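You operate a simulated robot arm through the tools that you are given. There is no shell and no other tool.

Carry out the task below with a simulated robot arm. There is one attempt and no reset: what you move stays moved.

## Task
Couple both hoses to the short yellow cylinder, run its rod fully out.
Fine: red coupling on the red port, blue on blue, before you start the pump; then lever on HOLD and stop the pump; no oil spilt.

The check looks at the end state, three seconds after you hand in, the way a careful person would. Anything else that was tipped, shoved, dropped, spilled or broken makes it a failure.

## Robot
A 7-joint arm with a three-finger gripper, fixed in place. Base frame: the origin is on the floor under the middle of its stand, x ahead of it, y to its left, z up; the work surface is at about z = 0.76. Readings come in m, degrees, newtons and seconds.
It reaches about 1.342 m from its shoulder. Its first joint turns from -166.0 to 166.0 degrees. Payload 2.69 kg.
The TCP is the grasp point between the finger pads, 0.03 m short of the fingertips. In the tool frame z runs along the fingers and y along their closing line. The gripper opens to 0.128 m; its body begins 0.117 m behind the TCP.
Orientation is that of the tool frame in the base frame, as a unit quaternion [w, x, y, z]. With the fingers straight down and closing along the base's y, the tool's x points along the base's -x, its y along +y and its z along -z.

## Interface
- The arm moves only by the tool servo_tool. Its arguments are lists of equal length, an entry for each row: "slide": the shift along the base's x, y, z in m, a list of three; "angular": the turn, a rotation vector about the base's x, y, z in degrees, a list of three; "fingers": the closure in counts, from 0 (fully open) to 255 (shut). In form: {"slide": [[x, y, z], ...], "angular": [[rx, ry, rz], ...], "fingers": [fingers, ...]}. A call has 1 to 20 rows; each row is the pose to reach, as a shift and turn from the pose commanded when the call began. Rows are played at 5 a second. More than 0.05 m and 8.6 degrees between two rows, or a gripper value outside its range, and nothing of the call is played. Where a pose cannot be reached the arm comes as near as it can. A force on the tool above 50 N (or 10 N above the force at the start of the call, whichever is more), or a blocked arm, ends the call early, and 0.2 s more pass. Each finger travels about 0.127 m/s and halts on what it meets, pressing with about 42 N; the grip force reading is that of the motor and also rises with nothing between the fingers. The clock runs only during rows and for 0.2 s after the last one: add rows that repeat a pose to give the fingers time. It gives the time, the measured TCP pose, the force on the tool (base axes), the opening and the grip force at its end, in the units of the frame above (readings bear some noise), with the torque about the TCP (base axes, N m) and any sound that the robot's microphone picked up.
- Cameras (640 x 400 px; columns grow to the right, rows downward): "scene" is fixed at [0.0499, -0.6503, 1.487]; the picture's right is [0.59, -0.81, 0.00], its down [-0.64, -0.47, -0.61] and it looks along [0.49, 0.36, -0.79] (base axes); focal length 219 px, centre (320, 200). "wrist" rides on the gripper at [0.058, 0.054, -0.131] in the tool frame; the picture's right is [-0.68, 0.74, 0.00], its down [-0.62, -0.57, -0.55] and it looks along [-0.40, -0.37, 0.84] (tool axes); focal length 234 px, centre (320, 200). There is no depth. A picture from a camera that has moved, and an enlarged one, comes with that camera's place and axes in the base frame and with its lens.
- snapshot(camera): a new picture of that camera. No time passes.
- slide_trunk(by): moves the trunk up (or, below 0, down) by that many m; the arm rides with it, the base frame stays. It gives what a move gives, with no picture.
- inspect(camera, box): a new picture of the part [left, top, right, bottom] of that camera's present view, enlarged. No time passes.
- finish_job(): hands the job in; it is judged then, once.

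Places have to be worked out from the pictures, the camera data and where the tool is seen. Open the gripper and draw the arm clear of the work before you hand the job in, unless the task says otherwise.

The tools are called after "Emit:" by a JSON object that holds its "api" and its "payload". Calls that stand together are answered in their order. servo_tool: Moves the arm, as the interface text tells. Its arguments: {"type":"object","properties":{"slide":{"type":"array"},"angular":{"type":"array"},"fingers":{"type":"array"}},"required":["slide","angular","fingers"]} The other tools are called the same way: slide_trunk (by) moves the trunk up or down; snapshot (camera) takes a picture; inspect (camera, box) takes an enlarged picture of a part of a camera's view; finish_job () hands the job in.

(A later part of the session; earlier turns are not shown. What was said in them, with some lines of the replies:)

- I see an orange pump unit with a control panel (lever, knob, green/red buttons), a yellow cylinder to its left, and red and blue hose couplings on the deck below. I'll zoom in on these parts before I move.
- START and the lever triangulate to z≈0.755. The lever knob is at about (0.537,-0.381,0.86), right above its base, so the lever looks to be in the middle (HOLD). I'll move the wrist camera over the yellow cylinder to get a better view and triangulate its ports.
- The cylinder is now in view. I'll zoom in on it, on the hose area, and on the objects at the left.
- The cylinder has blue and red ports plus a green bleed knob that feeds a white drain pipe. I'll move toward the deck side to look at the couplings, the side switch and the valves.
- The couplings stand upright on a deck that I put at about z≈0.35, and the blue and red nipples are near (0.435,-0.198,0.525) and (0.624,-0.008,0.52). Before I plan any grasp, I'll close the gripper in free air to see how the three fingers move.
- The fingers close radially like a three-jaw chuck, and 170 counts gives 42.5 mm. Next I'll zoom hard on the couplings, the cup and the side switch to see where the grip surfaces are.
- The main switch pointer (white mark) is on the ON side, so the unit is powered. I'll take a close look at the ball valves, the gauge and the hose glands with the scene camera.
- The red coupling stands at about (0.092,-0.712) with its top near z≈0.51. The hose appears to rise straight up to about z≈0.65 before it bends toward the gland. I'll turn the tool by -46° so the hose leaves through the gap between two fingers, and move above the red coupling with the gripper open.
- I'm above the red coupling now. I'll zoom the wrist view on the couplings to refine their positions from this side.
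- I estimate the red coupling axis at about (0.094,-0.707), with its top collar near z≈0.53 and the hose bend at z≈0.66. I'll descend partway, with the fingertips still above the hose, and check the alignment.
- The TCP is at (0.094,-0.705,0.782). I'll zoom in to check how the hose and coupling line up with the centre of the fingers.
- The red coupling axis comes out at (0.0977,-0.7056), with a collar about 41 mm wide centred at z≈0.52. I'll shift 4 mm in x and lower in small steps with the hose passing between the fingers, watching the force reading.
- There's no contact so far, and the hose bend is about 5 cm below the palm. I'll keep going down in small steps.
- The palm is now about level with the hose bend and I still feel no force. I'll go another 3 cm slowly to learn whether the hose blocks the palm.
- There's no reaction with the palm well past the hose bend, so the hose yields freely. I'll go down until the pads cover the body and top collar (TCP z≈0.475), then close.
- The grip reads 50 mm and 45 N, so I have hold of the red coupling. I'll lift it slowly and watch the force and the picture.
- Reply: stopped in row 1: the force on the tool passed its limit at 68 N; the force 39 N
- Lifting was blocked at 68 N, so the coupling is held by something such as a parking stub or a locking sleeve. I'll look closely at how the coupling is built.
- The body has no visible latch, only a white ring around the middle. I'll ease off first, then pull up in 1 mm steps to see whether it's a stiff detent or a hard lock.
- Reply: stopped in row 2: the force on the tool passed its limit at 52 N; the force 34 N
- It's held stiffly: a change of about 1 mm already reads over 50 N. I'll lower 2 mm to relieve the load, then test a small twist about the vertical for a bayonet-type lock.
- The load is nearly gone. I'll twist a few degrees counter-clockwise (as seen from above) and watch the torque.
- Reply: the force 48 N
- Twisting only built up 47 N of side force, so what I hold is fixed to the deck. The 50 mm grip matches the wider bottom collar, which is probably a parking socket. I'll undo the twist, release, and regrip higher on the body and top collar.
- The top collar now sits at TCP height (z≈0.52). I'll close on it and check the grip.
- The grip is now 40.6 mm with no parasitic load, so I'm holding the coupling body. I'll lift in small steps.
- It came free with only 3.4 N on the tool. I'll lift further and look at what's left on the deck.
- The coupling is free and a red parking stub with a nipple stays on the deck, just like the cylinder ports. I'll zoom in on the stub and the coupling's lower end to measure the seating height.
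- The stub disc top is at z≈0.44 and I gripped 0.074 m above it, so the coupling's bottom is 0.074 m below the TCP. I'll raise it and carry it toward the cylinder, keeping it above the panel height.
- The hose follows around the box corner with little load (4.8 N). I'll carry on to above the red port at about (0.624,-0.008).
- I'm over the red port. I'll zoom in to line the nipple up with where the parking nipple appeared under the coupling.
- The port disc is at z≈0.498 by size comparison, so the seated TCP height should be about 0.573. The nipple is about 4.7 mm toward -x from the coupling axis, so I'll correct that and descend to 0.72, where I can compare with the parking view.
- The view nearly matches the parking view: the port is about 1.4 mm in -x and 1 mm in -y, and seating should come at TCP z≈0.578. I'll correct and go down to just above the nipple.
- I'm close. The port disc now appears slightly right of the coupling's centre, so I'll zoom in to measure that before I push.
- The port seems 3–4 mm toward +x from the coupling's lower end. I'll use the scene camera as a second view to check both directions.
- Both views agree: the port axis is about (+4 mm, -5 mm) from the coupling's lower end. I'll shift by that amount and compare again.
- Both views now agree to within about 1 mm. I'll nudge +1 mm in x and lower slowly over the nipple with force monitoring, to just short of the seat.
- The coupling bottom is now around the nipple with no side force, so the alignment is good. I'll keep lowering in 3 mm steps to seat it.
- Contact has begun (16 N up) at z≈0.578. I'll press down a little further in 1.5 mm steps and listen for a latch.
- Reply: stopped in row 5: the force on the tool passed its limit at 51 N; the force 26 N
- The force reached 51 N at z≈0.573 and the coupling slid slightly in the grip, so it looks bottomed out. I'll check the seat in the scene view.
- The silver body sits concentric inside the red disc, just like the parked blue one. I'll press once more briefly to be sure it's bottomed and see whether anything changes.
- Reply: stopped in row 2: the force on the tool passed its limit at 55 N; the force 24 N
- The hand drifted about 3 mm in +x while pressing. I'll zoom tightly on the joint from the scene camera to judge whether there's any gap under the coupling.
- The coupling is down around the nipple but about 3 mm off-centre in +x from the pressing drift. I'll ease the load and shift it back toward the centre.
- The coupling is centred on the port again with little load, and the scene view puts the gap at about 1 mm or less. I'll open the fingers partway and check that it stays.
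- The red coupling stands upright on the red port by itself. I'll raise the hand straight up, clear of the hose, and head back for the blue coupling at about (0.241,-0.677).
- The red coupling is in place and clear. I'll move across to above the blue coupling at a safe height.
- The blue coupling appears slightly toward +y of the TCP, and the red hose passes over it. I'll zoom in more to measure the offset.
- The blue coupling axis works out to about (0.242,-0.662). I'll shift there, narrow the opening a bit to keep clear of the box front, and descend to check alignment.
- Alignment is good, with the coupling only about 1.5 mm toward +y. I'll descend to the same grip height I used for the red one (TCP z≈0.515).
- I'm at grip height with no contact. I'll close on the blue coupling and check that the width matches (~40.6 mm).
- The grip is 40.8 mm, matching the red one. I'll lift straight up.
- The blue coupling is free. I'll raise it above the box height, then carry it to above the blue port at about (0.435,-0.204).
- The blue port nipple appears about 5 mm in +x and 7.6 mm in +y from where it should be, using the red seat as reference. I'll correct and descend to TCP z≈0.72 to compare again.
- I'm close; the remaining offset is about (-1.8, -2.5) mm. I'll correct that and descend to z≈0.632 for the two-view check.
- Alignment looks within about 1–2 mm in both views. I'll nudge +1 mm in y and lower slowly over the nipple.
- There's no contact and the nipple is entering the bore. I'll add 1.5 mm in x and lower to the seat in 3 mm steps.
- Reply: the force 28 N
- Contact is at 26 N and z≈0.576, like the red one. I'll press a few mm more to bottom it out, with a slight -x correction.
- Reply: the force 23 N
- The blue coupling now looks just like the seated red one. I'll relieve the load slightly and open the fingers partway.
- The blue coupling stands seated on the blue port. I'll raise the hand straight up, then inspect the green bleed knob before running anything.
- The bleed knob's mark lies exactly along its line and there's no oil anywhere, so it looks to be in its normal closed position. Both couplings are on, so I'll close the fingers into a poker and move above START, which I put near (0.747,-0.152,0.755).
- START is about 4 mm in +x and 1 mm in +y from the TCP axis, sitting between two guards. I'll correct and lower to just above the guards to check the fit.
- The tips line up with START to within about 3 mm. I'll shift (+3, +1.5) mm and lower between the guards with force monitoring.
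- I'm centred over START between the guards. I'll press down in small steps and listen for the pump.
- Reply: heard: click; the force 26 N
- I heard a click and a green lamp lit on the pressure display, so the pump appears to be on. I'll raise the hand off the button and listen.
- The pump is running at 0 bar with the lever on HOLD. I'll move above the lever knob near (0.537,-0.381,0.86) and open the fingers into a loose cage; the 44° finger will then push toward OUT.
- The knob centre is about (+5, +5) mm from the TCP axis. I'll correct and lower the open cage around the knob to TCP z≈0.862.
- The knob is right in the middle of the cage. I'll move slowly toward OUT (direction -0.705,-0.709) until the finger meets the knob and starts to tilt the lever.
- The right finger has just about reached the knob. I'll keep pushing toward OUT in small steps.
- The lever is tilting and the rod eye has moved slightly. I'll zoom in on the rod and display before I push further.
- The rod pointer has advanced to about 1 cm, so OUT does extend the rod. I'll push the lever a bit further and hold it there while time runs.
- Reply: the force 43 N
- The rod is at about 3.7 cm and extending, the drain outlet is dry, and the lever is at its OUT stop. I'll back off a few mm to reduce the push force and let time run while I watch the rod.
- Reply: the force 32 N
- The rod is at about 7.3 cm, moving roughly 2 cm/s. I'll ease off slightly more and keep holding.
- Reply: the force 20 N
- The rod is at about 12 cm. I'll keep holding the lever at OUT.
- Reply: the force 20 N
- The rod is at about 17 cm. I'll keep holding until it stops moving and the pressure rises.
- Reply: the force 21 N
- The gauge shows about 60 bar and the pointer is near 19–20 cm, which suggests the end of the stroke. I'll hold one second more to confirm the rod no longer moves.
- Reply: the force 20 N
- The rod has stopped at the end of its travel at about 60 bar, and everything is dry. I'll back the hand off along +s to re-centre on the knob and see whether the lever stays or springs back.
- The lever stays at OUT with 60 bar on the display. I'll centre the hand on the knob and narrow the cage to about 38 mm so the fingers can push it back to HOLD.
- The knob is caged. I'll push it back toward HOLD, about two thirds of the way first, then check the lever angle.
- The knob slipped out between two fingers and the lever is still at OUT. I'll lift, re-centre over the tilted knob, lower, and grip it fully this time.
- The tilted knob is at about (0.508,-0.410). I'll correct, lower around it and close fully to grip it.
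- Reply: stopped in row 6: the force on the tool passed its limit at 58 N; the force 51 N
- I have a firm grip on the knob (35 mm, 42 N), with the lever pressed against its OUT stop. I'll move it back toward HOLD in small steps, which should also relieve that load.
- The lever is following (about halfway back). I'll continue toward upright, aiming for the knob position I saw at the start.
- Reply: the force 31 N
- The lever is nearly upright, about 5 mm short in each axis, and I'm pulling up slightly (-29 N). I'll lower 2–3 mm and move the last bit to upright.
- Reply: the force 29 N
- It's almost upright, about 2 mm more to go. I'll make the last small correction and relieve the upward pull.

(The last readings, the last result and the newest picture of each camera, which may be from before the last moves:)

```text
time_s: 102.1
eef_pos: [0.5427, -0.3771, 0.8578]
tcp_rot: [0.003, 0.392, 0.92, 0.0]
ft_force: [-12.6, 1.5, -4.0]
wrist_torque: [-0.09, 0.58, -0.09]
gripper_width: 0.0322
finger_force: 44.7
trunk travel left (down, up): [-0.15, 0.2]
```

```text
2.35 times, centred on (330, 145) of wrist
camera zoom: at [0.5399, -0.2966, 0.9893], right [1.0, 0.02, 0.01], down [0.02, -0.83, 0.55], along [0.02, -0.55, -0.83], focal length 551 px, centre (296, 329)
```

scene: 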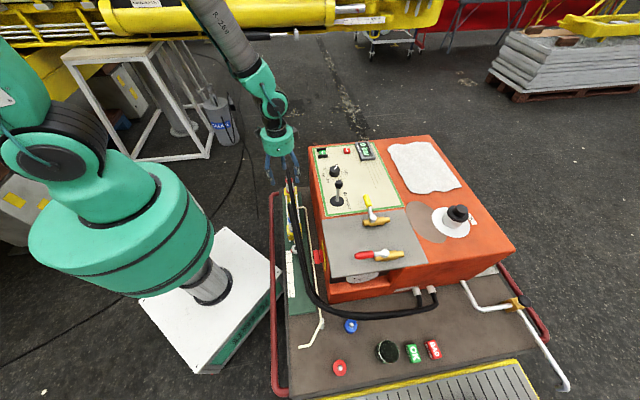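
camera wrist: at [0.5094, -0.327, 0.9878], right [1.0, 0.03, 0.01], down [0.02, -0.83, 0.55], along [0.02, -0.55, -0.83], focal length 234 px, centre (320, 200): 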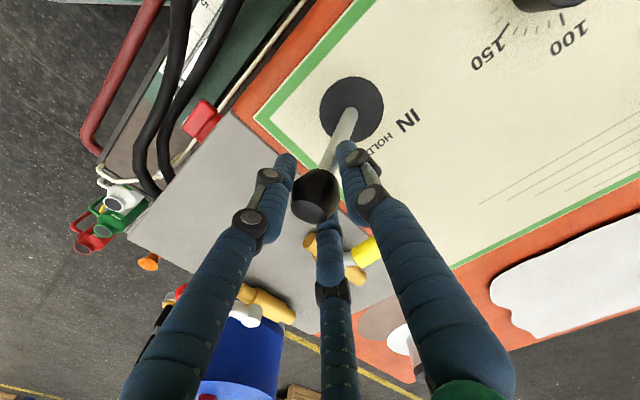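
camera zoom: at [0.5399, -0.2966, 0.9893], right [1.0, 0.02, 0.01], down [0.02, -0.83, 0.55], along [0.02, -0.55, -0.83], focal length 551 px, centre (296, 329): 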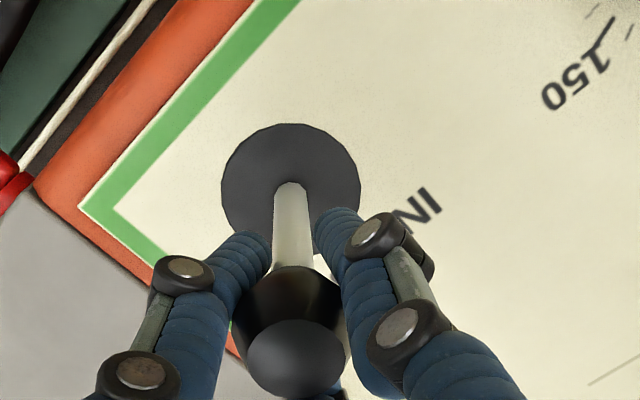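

The display has dropped to 55 bar and the knob matches its starting position, so the lever is on HOLD. I'll release the knob and check that it stays.

Emit:
{"api": "servo_tool", "payload": {"slide": [[0, 0, 0], [0, 0, 0], [0, 0, 0], [0, 0, 0]], "angular": [[0, 0, 0], [0, 0, 0], [0, 0, 0], [0, 0, 0]], "fingers": [200, 150, 110, 100]}}

Emit:
{"api": "inspect", "payload": {"camera": "scene", "box": [310, 135, 390, 225]}}

Emit:
{"api": "snapshot", "payload": {"camera": "wrist"}}

Emit:
{"api": "inspect", "payload": {"camera": "scene", "box": [275, 230, 335, 310]}}

```text
time_s: 103.1
eef_pos: [0.5431, -0.3771, 0.8574]
tcp_rot: [0.004, 0.391, 0.921, 0.0]
ft_force: [-0.4, 0.1, 0.5]
wrist_torque: [-0.02, 0.0, 0.01]
gripper_width: 0.0782
finger_force: 0.0
trunk travel left (down, up): [-0.15, 0.2]
```

```text
4.44 times, centred on (350, 180) of scene
camera zoom: at [0.0499, -0.6503, 1.487], right [0.59, -0.81, 0.0], down [-0.64, -0.47, -0.61], along [0.49, 0.36, -0.79], focal length 972 px, centre (187, 289)
```

zoom: 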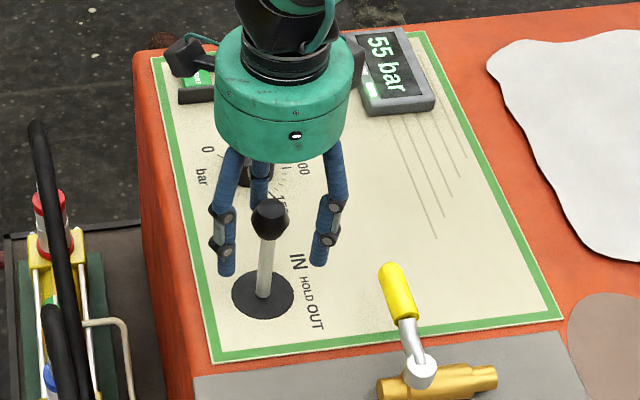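

```text
taken
camera wrist: at [0.5402, -0.2967, 0.9889], right [1.0, 0.02, 0.01], down [0.02, -0.83, 0.55], along [0.02, -0.55, -0.83], focal length 234 px, centre (320, 200)
```

wrist: 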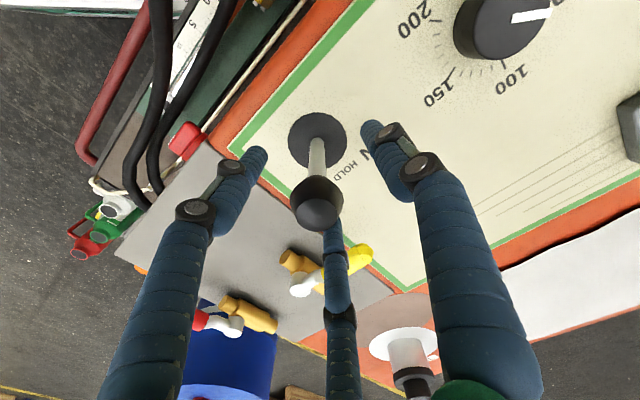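

```text
5.00 times, centred on (305, 270) of scene
camera zoom: at [0.0499, -0.6503, 1.487], right [0.59, -0.81, 0.0], down [-0.64, -0.47, -0.61], along [0.49, 0.36, -0.79], focal length 1093 px, centre (395, -150)
```

zoom: 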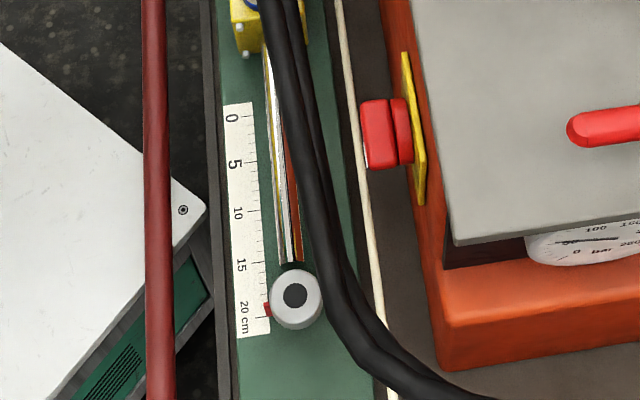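

The lever stays upright, 55 bar is held, and the rod is fully out. I'll raise the hand clear of the lever and move above STOP at about (0.829,-0.240), with the fingers closed again.

Emit:
{"api": "servo_tool", "payload": {"slide": [[0, 0, 0.03], [0, 0, 0.07], [0, 0, 0.11], [0.04, 0.019, 0.11], [0.08, 0.038, 0.11], [0.12, 0.057, 0.11], [0.16, 0.076, 0.11], [0.2, 0.095, 0.11], [0.24, 0.115, 0.11], [0.286, 0.137, 0.11], [0.286, 0.137, 0.11]], "angular": [[0, 0, 0], [0, 0, 0], [0, 0, 0], [0, 0, 0], [0, 0, 0], [0, 0, 0], [0, 0, 0], [0, 0, 0], [0, 0, 0], [0, 0, 0], [0, 0, 0]], "fingers": [100, 100, 100, 100, 150, 200, 255, 255, 255, 255, 255]}}

Emit:
{"api": "inspect", "payload": {"camera": "wrist", "box": [240, 60, 420, 220]}}

Emit:
{"api": "inspect", "payload": {"camera": "scene", "box": [300, 125, 400, 225]}}

```text
refused: row 10 steps farther than a row can; nothing moved
```

```text
2.50 times, centred on (330, 140) of wrist
camera zoom: at [0.5402, -0.2967, 0.9889], right [1.0, 0.02, 0.01], down [0.02, -0.83, 0.55], along [0.02, -0.55, -0.83], focal length 585 px, centre (295, 350)
```

zoom: 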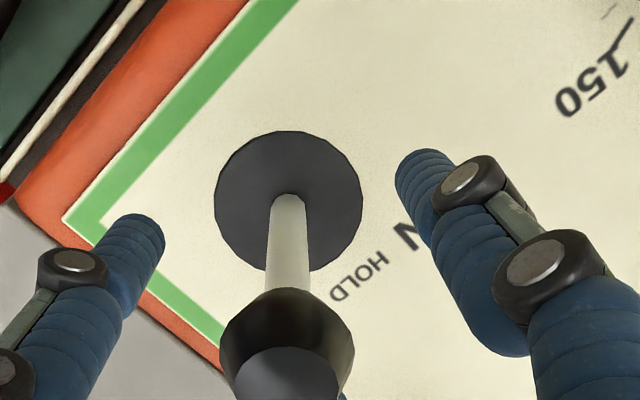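

```text
4.00 times, centred on (350, 175) of scene
camera zoom: at [0.0499, -0.6503, 1.487], right [0.59, -0.81, 0.0], down [-0.64, -0.47, -0.61], along [0.49, 0.36, -0.79], focal length 874 px, centre (200, 300)
```

zoom: 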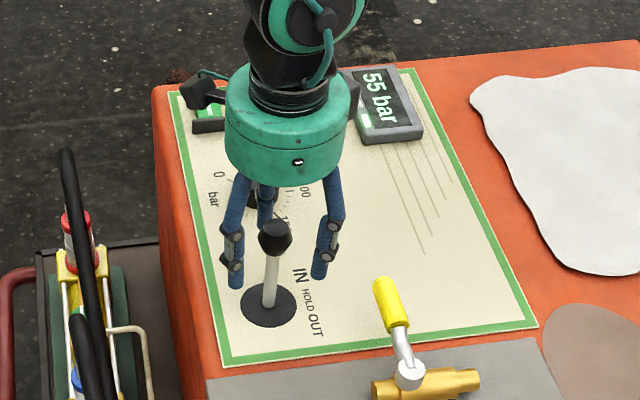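

The last step was slightly too long, so nothing moved; the lever is still upright. I'll repeat the move with smaller steps.

Emit:
{"api": "servo_tool", "payload": {"slide": [[0, 0, 0.03], [0, 0, 0.07], [0, 0, 0.11], [0.036, 0.017, 0.11], [0.072, 0.034, 0.11], [0.108, 0.051, 0.11], [0.144, 0.068, 0.11], [0.18, 0.085, 0.11], [0.216, 0.102, 0.11], [0.252, 0.119, 0.11], [0.286, 0.137, 0.11], [0.286, 0.137, 0.11]], "angular": [[0, 0, 0], [0, 0, 0], [0, 0, 0], [0, 0, 0], [0, 0, 0], [0, 0, 0], [0, 0, 0], [0, 0, 0], [0, 0, 0], [0, 0, 0], [0, 0, 0], [0, 0, 0]], "fingers": [100, 100, 100, 100, 150, 200, 255, 255, 255, 255, 255, 255]}}

Emit:
{"api": "inspect", "payload": {"camera": "wrist", "box": [240, 60, 420, 220]}}

Emit:
{"api": "inspect", "payload": {"camera": "scene", "box": [300, 115, 400, 225]}}

```text
time_s: 105.7
eef_pos: [0.8296, -0.237, 0.9663]
tcp_rot: [0.002, 0.392, 0.92, -0.002]
ft_force: [0.7, -0.1, -0.3]
wrist_torque: [-0.08, 0.0, 0.0]
gripper_width: 0.002
finger_force: 31.6
trunk travel left (down, up): [-0.15, 0.2]
```

```text
2.50 times, centred on (330, 140) of wrist
camera zoom: at [0.8269, -0.1571, 1.0976], right [1.0, 0.02, 0.0], down [0.02, -0.83, 0.55], along [0.02, -0.55, -0.83], focal length 585 px, centre (295, 350)
```

zoom: 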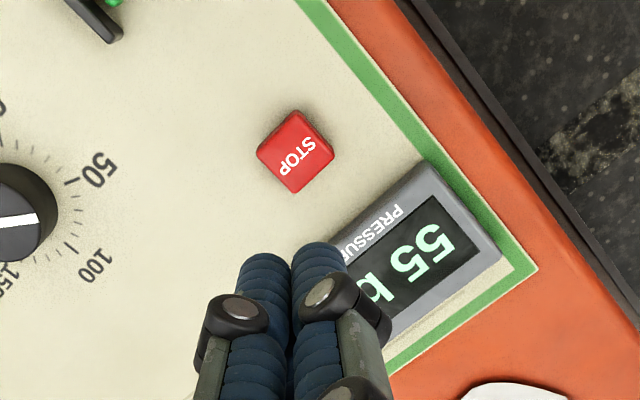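

```text
3.64 times, centred on (350, 170) of scene
camera zoom: at [0.0499, -0.6503, 1.487], right [0.59, -0.81, 0.0], down [-0.64, -0.47, -0.61], along [0.49, 0.36, -0.79], focal length 795 px, centre (211, 309)
```

zoom: 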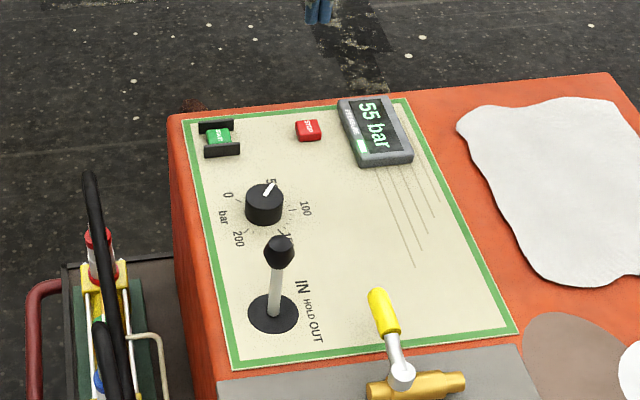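

STOP is almost directly below. I'll shift (-1, -3) mm, descend, and verify before pressing.

Emit:
{"api": "servo_tool", "payload": {"slide": [[-0.001, -0.003, -0.04], [-0.001, -0.003, -0.08], [-0.001, -0.003, -0.12], [-0.001, -0.003, -0.15], [-0.001, -0.003, -0.15]], "angular": [[0, 0, 0], [0, 0, 0], [0, 0, 0], [0, 0, 0], [0, 0, 0]], "fingers": [255, 255, 255, 255, 255]}}

Emit:
{"api": "inspect", "payload": {"camera": "wrist", "box": [240, 80, 420, 220]}}

Emit:
{"api": "inspect", "payload": {"camera": "scene", "box": [325, 120, 395, 170]}}

```text
time_s: 106.9
eef_pos: [0.8285, -0.2442, 0.8164]
tcp_rot: [0.002, 0.391, 0.921, -0.001]
ft_force: [-0.4, -0.7, -0.6]
wrist_torque: [0.01, 0.04, -0.02]
gripper_width: 0.0021
finger_force: 31.1
trunk travel left (down, up): [-0.15, 0.2]
```

```text
2.86 times, centred on (330, 150) of wrist
camera zoom: at [0.8265, -0.1642, 0.9481], right [1.0, 0.02, 0.0], down [0.02, -0.83, 0.55], along [0.02, -0.55, -0.83], focal length 669 px, centre (291, 343)
```

zoom: 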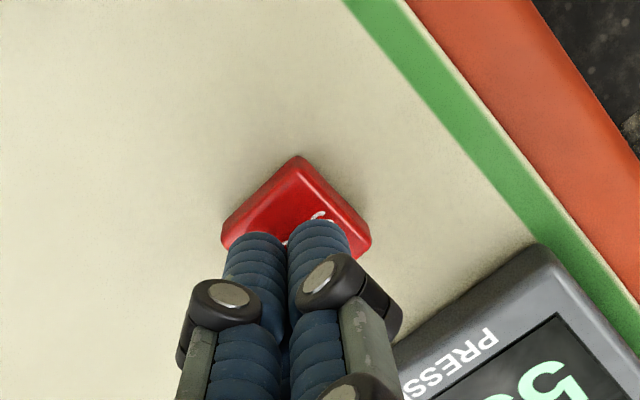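

```text
8.00 times, centred on (360, 145) of scene
camera zoom: at [0.0499, -0.6503, 1.487], right [0.59, -0.81, 0.0], down [-0.64, -0.47, -0.61], along [0.49, 0.36, -0.79], focal length 1749 px, centre (0, 640)
```

zoom: 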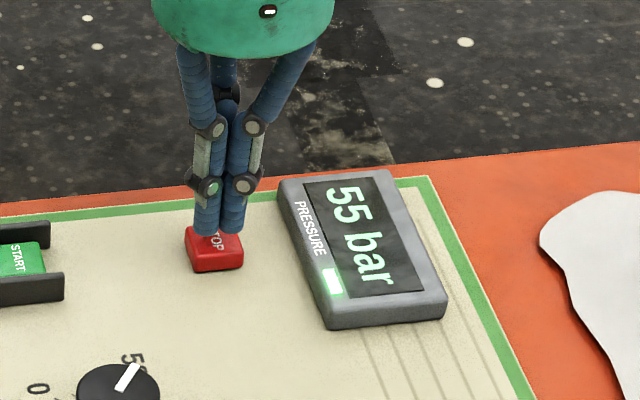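

The tips are over STOP. I'll nudge +3 mm in y and press down slowly, listening for the click.

Emit:
{"api": "servo_tool", "payload": {"slide": [[0, 0.003, -0.005], [0, 0.003, -0.01], [0, 0.003, -0.014], [0, 0.003, -0.017], [0, 0.003, -0.02], [0, 0.003, -0.023]], "angular": [[0, 0, 0], [0, 0, 0], [0, 0, 0], [0, 0, 0], [0, 0, 0], [0, 0, 0]], "fingers": [255, 255, 255, 255, 255, 255]}}

Emit:
{"api": "inspect", "payload": {"camera": "scene", "box": [325, 120, 395, 170]}}

```text
time_s: 108.3
eef_pos: [0.8276, -0.2394, 0.7961]
tcp_rot: [0.004, 0.392, 0.92, -0.001]
ft_force: [-3.6, -0.7, 17.5]
wrist_torque: [-0.02, 0.11, 0.07]
gripper_width: 0.0061
finger_force: 31.4
trunk travel left (down, up): [-0.15, 0.2]
heard: click
```

```text
8.00 times, centred on (360, 145) of scene
camera zoom: at [0.0499, -0.6503, 1.487], right [0.59, -0.81, 0.0], down [-0.64, -0.47, -0.61], along [0.49, 0.36, -0.79], focal length 1749 px, centre (0, 640)
```

zoom: 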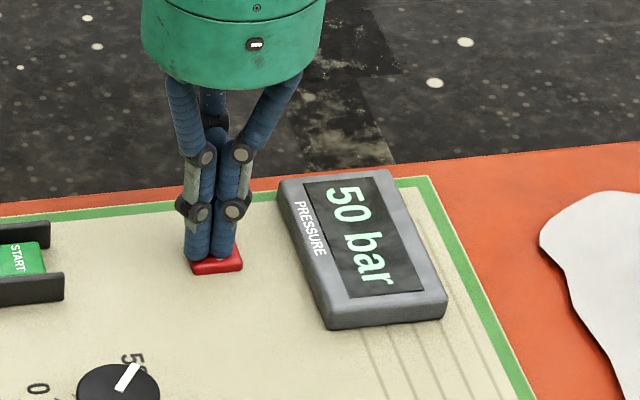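

STOP clicked and the green running lamp is off. I'll raise the hand, open the gripper in the air, and check the whole scene.

Emit:
{"api": "servo_tool", "payload": {"slide": [[0, 0, 0.01], [0, 0, 0.03], [0, 0, 0.07], [0, 0, 0.11], [0, 0, 0.15], [0, 0, 0.19], [0, 0, 0.23], [0, 0, 0.27], [0, 0, 0.3], [0, 0, 0.3]], "angular": [[0, 0, 0], [0, 0, 0], [0, 0, 0], [0, 0, 0], [0, 0, 0], [0, 0, 0], [0, 0, 0], [0, 0, 0], [0, 0, 0], [0, 0, 0]], "fingers": [255, 255, 255, 255, 255, 200, 100, 0, 0, 0]}}

Emit:
{"api": "snapshot", "payload": {"camera": "scene"}}

Emit:
{"api": "inspect", "payload": {"camera": "scene", "box": [300, 125, 400, 225]}}

Emit:
{"api": "inspect", "payload": {"camera": "scene", "box": [265, 170, 345, 320]}}

Emit:
{"api": "inspect", "payload": {"camera": "scene", "box": [280, 280, 460, 395]}}

```text
time_s: 110.5
eef_pos: [0.8287, -0.2379, 1.0939]
tcp_rot: [0.003, 0.391, 0.92, -0.001]
ft_force: [0.2, -0.5, 1.1]
wrist_torque: [0.01, -0.01, -0.02]
gripper_width: 0.1279
finger_force: 0.0
trunk travel left (down, up): [-0.15, 0.2]
```

```text
taken
```

scene: 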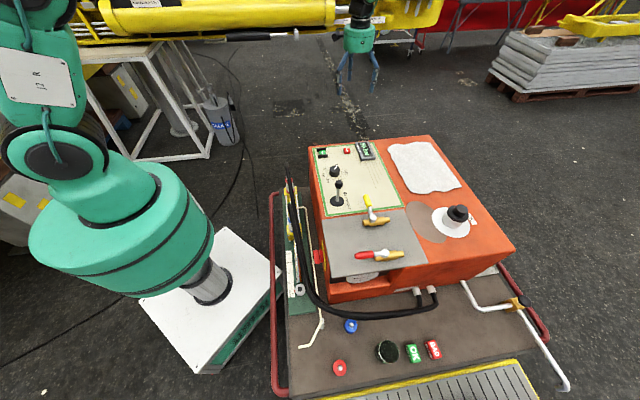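

```text
4.00 times, centred on (350, 175) of scene
camera zoom: at [0.0499, -0.6503, 1.487], right [0.59, -0.81, 0.0], down [-0.64, -0.47, -0.61], along [0.49, 0.36, -0.79], focal length 874 px, centre (200, 300)
```

zoom: 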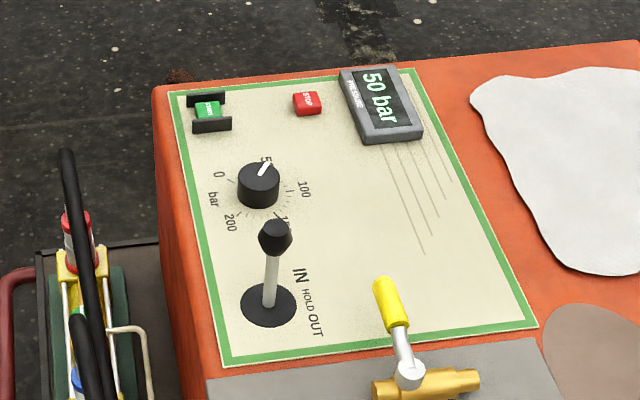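

```text
2.67 times, centred on (305, 245) of scene
camera zoom: at [0.0499, -0.6503, 1.487], right [0.59, -0.81, 0.0], down [-0.64, -0.47, -0.61], along [0.49, 0.36, -0.79], focal length 583 px, centre (360, 80)
```

zoom: 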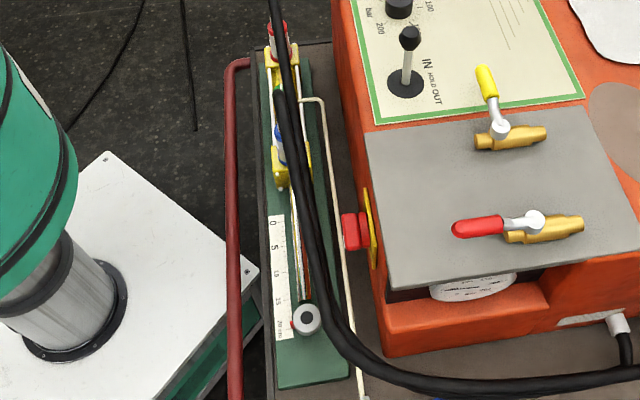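

```text
3.48 times, centred on (370, 338) of scene
camera zoom: at [0.0499, -0.6503, 1.487], right [0.59, -0.81, 0.0], down [-0.64, -0.47, -0.61], along [0.49, 0.36, -0.79], focal length 760 px, centre (146, -278)
```

zoom: 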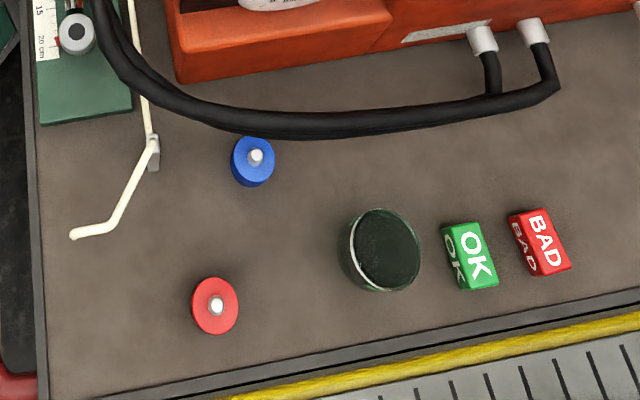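

Everything looks right: lever on HOLD, pump lamp off, rod fully out, cup and tags undisturbed, deck dry. I'll draw the arm back to a clear position where the wrist camera can also check the couplings for leaks.

Emit:
{"api": "servo_tool", "payload": {"slide": [[-0.036, 0.02, 0], [-0.072, 0.04, 0], [-0.108, 0.06, 0], [-0.144, 0.08, 0], [-0.18, 0.1, 0], [-0.216, 0.12, 0], [-0.252, 0.14, 0], [-0.288, 0.165, 0], [-0.324, 0.19, 0], [-0.36, 0.215, 0], [-0.38, 0.245, 0], [-0.38, 0.245, 0]], "angular": [[0, 0, 0], [0, 0, 0], [0, 0, 0], [0, 0, 0], [0, 0, 0], [0, 0, 0], [0, 0, 0], [0, 0, 0], [0, 0, 0], [0, 0, 0], [0, 0, 0], [0, 0, 0]], "fingers": [0, 0, 0, 0, 0, 0, 0, 0, 0, 0, 0, 0]}}

Emit:
{"api": "snapshot", "payload": {"camera": "wrist"}}

Emit:
{"api": "inspect", "payload": {"camera": "wrist", "box": [240, 60, 440, 220]}}

Emit:
{"api": "inspect", "payload": {"camera": "scene", "box": [300, 125, 400, 225]}}

```text
time_s: 113.1
eef_pos: [0.4461, 0.005, 1.0929]
tcp_rot: [0.002, 0.392, 0.92, -0.001]
ft_force: [-0.4, 0.4, -0.6]
wrist_torque: [0.0, -0.03, -0.01]
gripper_width: 0.1279
finger_force: 0.1
trunk travel left (down, up): [-0.15, 0.2]
```

```text
taken
camera wrist: at [0.4437, 0.0845, 1.2241], right [1.0, 0.02, 0.0], down [0.02, -0.83, 0.55], along [0.02, -0.55, -0.83], focal length 234 px, centre (320, 200)
```

wrist: 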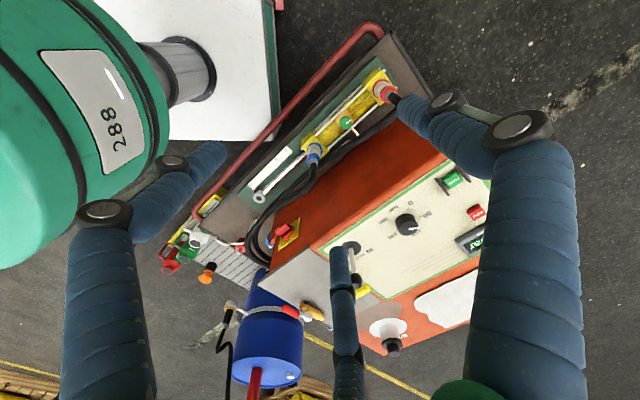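

```text
2.50 times, centred on (340, 140) of wrist
camera zoom: at [0.4437, 0.0845, 1.2241], right [1.0, 0.02, 0.0], down [0.02, -0.83, 0.55], along [0.02, -0.55, -0.83], focal length 585 px, centre (270, 350)
```

zoom: 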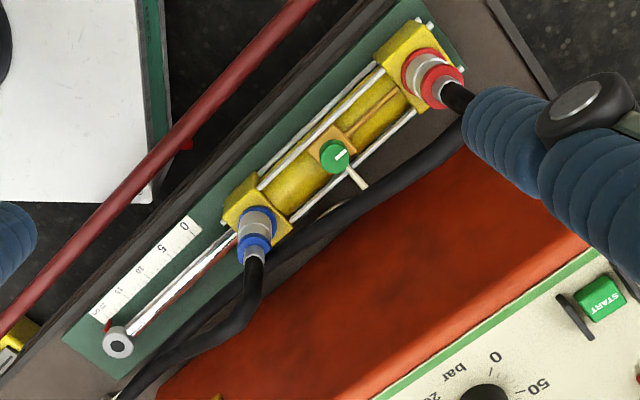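

```text
4.00 times, centred on (350, 175) of scene
camera zoom: at [0.0499, -0.6503, 1.487], right [0.59, -0.81, 0.0], down [-0.64, -0.47, -0.61], along [0.49, 0.36, -0.79], focal length 874 px, centre (200, 300)
```

zoom: 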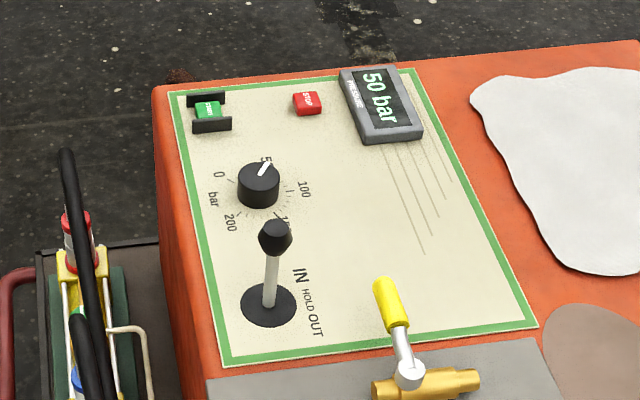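

Couplings are seated red-on-red and blue-on-blue, the rod is out, and no oil shows anywhere. As a last check I'll compare the lever with its original HOLD view using the same crop as at the start.

Emit:
{"api": "inspect", "payload": {"camera": "scene", "box": [260, 170, 360, 270]}}

Emit:
{"api": "inspect", "payload": {"camera": "scene", "box": [325, 170, 355, 215]}}

```text
4.00 times, centred on (310, 220) of scene
camera zoom: at [0.0499, -0.6503, 1.487], right [0.59, -0.81, 0.0], down [-0.64, -0.47, -0.61], along [0.49, 0.36, -0.79], focal length 874 px, centre (360, 120)
```

zoom: 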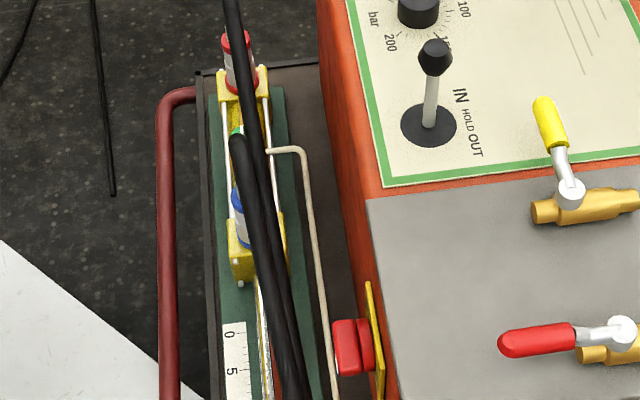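

```text
8.89 times, centred on (340, 192) of scene
camera zoom: at [0.0499, -0.6503, 1.487], right [0.59, -0.81, 0.0], down [-0.64, -0.47, -0.61], along [0.49, 0.36, -0.79], focal length 1943 px, centre (142, 267)
```

zoom: 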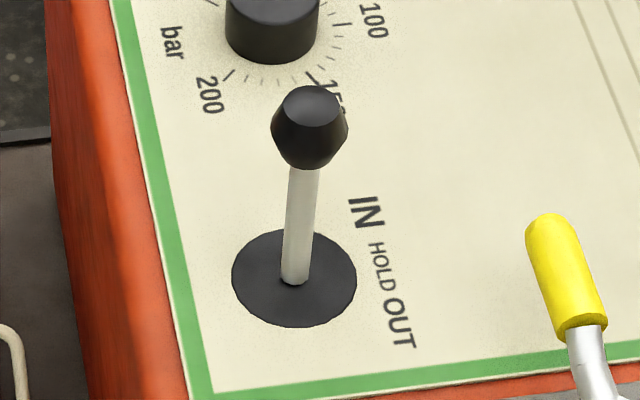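

The lever matches its original HOLD position, the pump is stopped, both couplings are on their own ports, the rod is fully out and nothing is spilled. The gripper is open and the arm is clear, so I'm handing in.

Emit:
{"api": "finish_job", "payload": {}}

```text
The job is handed in.
```

I coupled both hoses to the short yellow cylinder, ran its rod fully out, and handed the job in. No result has come back from the check.

- **Couplings:** The red coupling is on the red port and the blue is on the blue. Both were on before I started the pump. I pressed each one down until it bottomed out, but I heard no latch click from either.
- **Rod:** It stopped moving near the 20 cm end of the scale, with the gauge at about 60 bar.
- **Lever and pump:** The lever is back on HOLD, in the same position as at the start. I then pressed STOP; it clicked and the green running lamp went out. The display had dropped from 60 to 50 bar by then and was steady at the last look, with the rod still out.
- **Oil and surroundings:** I saw no oil at the couplings, the drain pipe or the deck. The cup and the OK and BAD tags look undisturbed. I left the green bleed knob alone because it looked closed.

On my first try at the red coupling I gripped its parking stub instead. I pulled and twisted on that before letting go, up to 68 N, and the stub looked unchanged afterwards.

The gripper is open and the arm is clear of the work.
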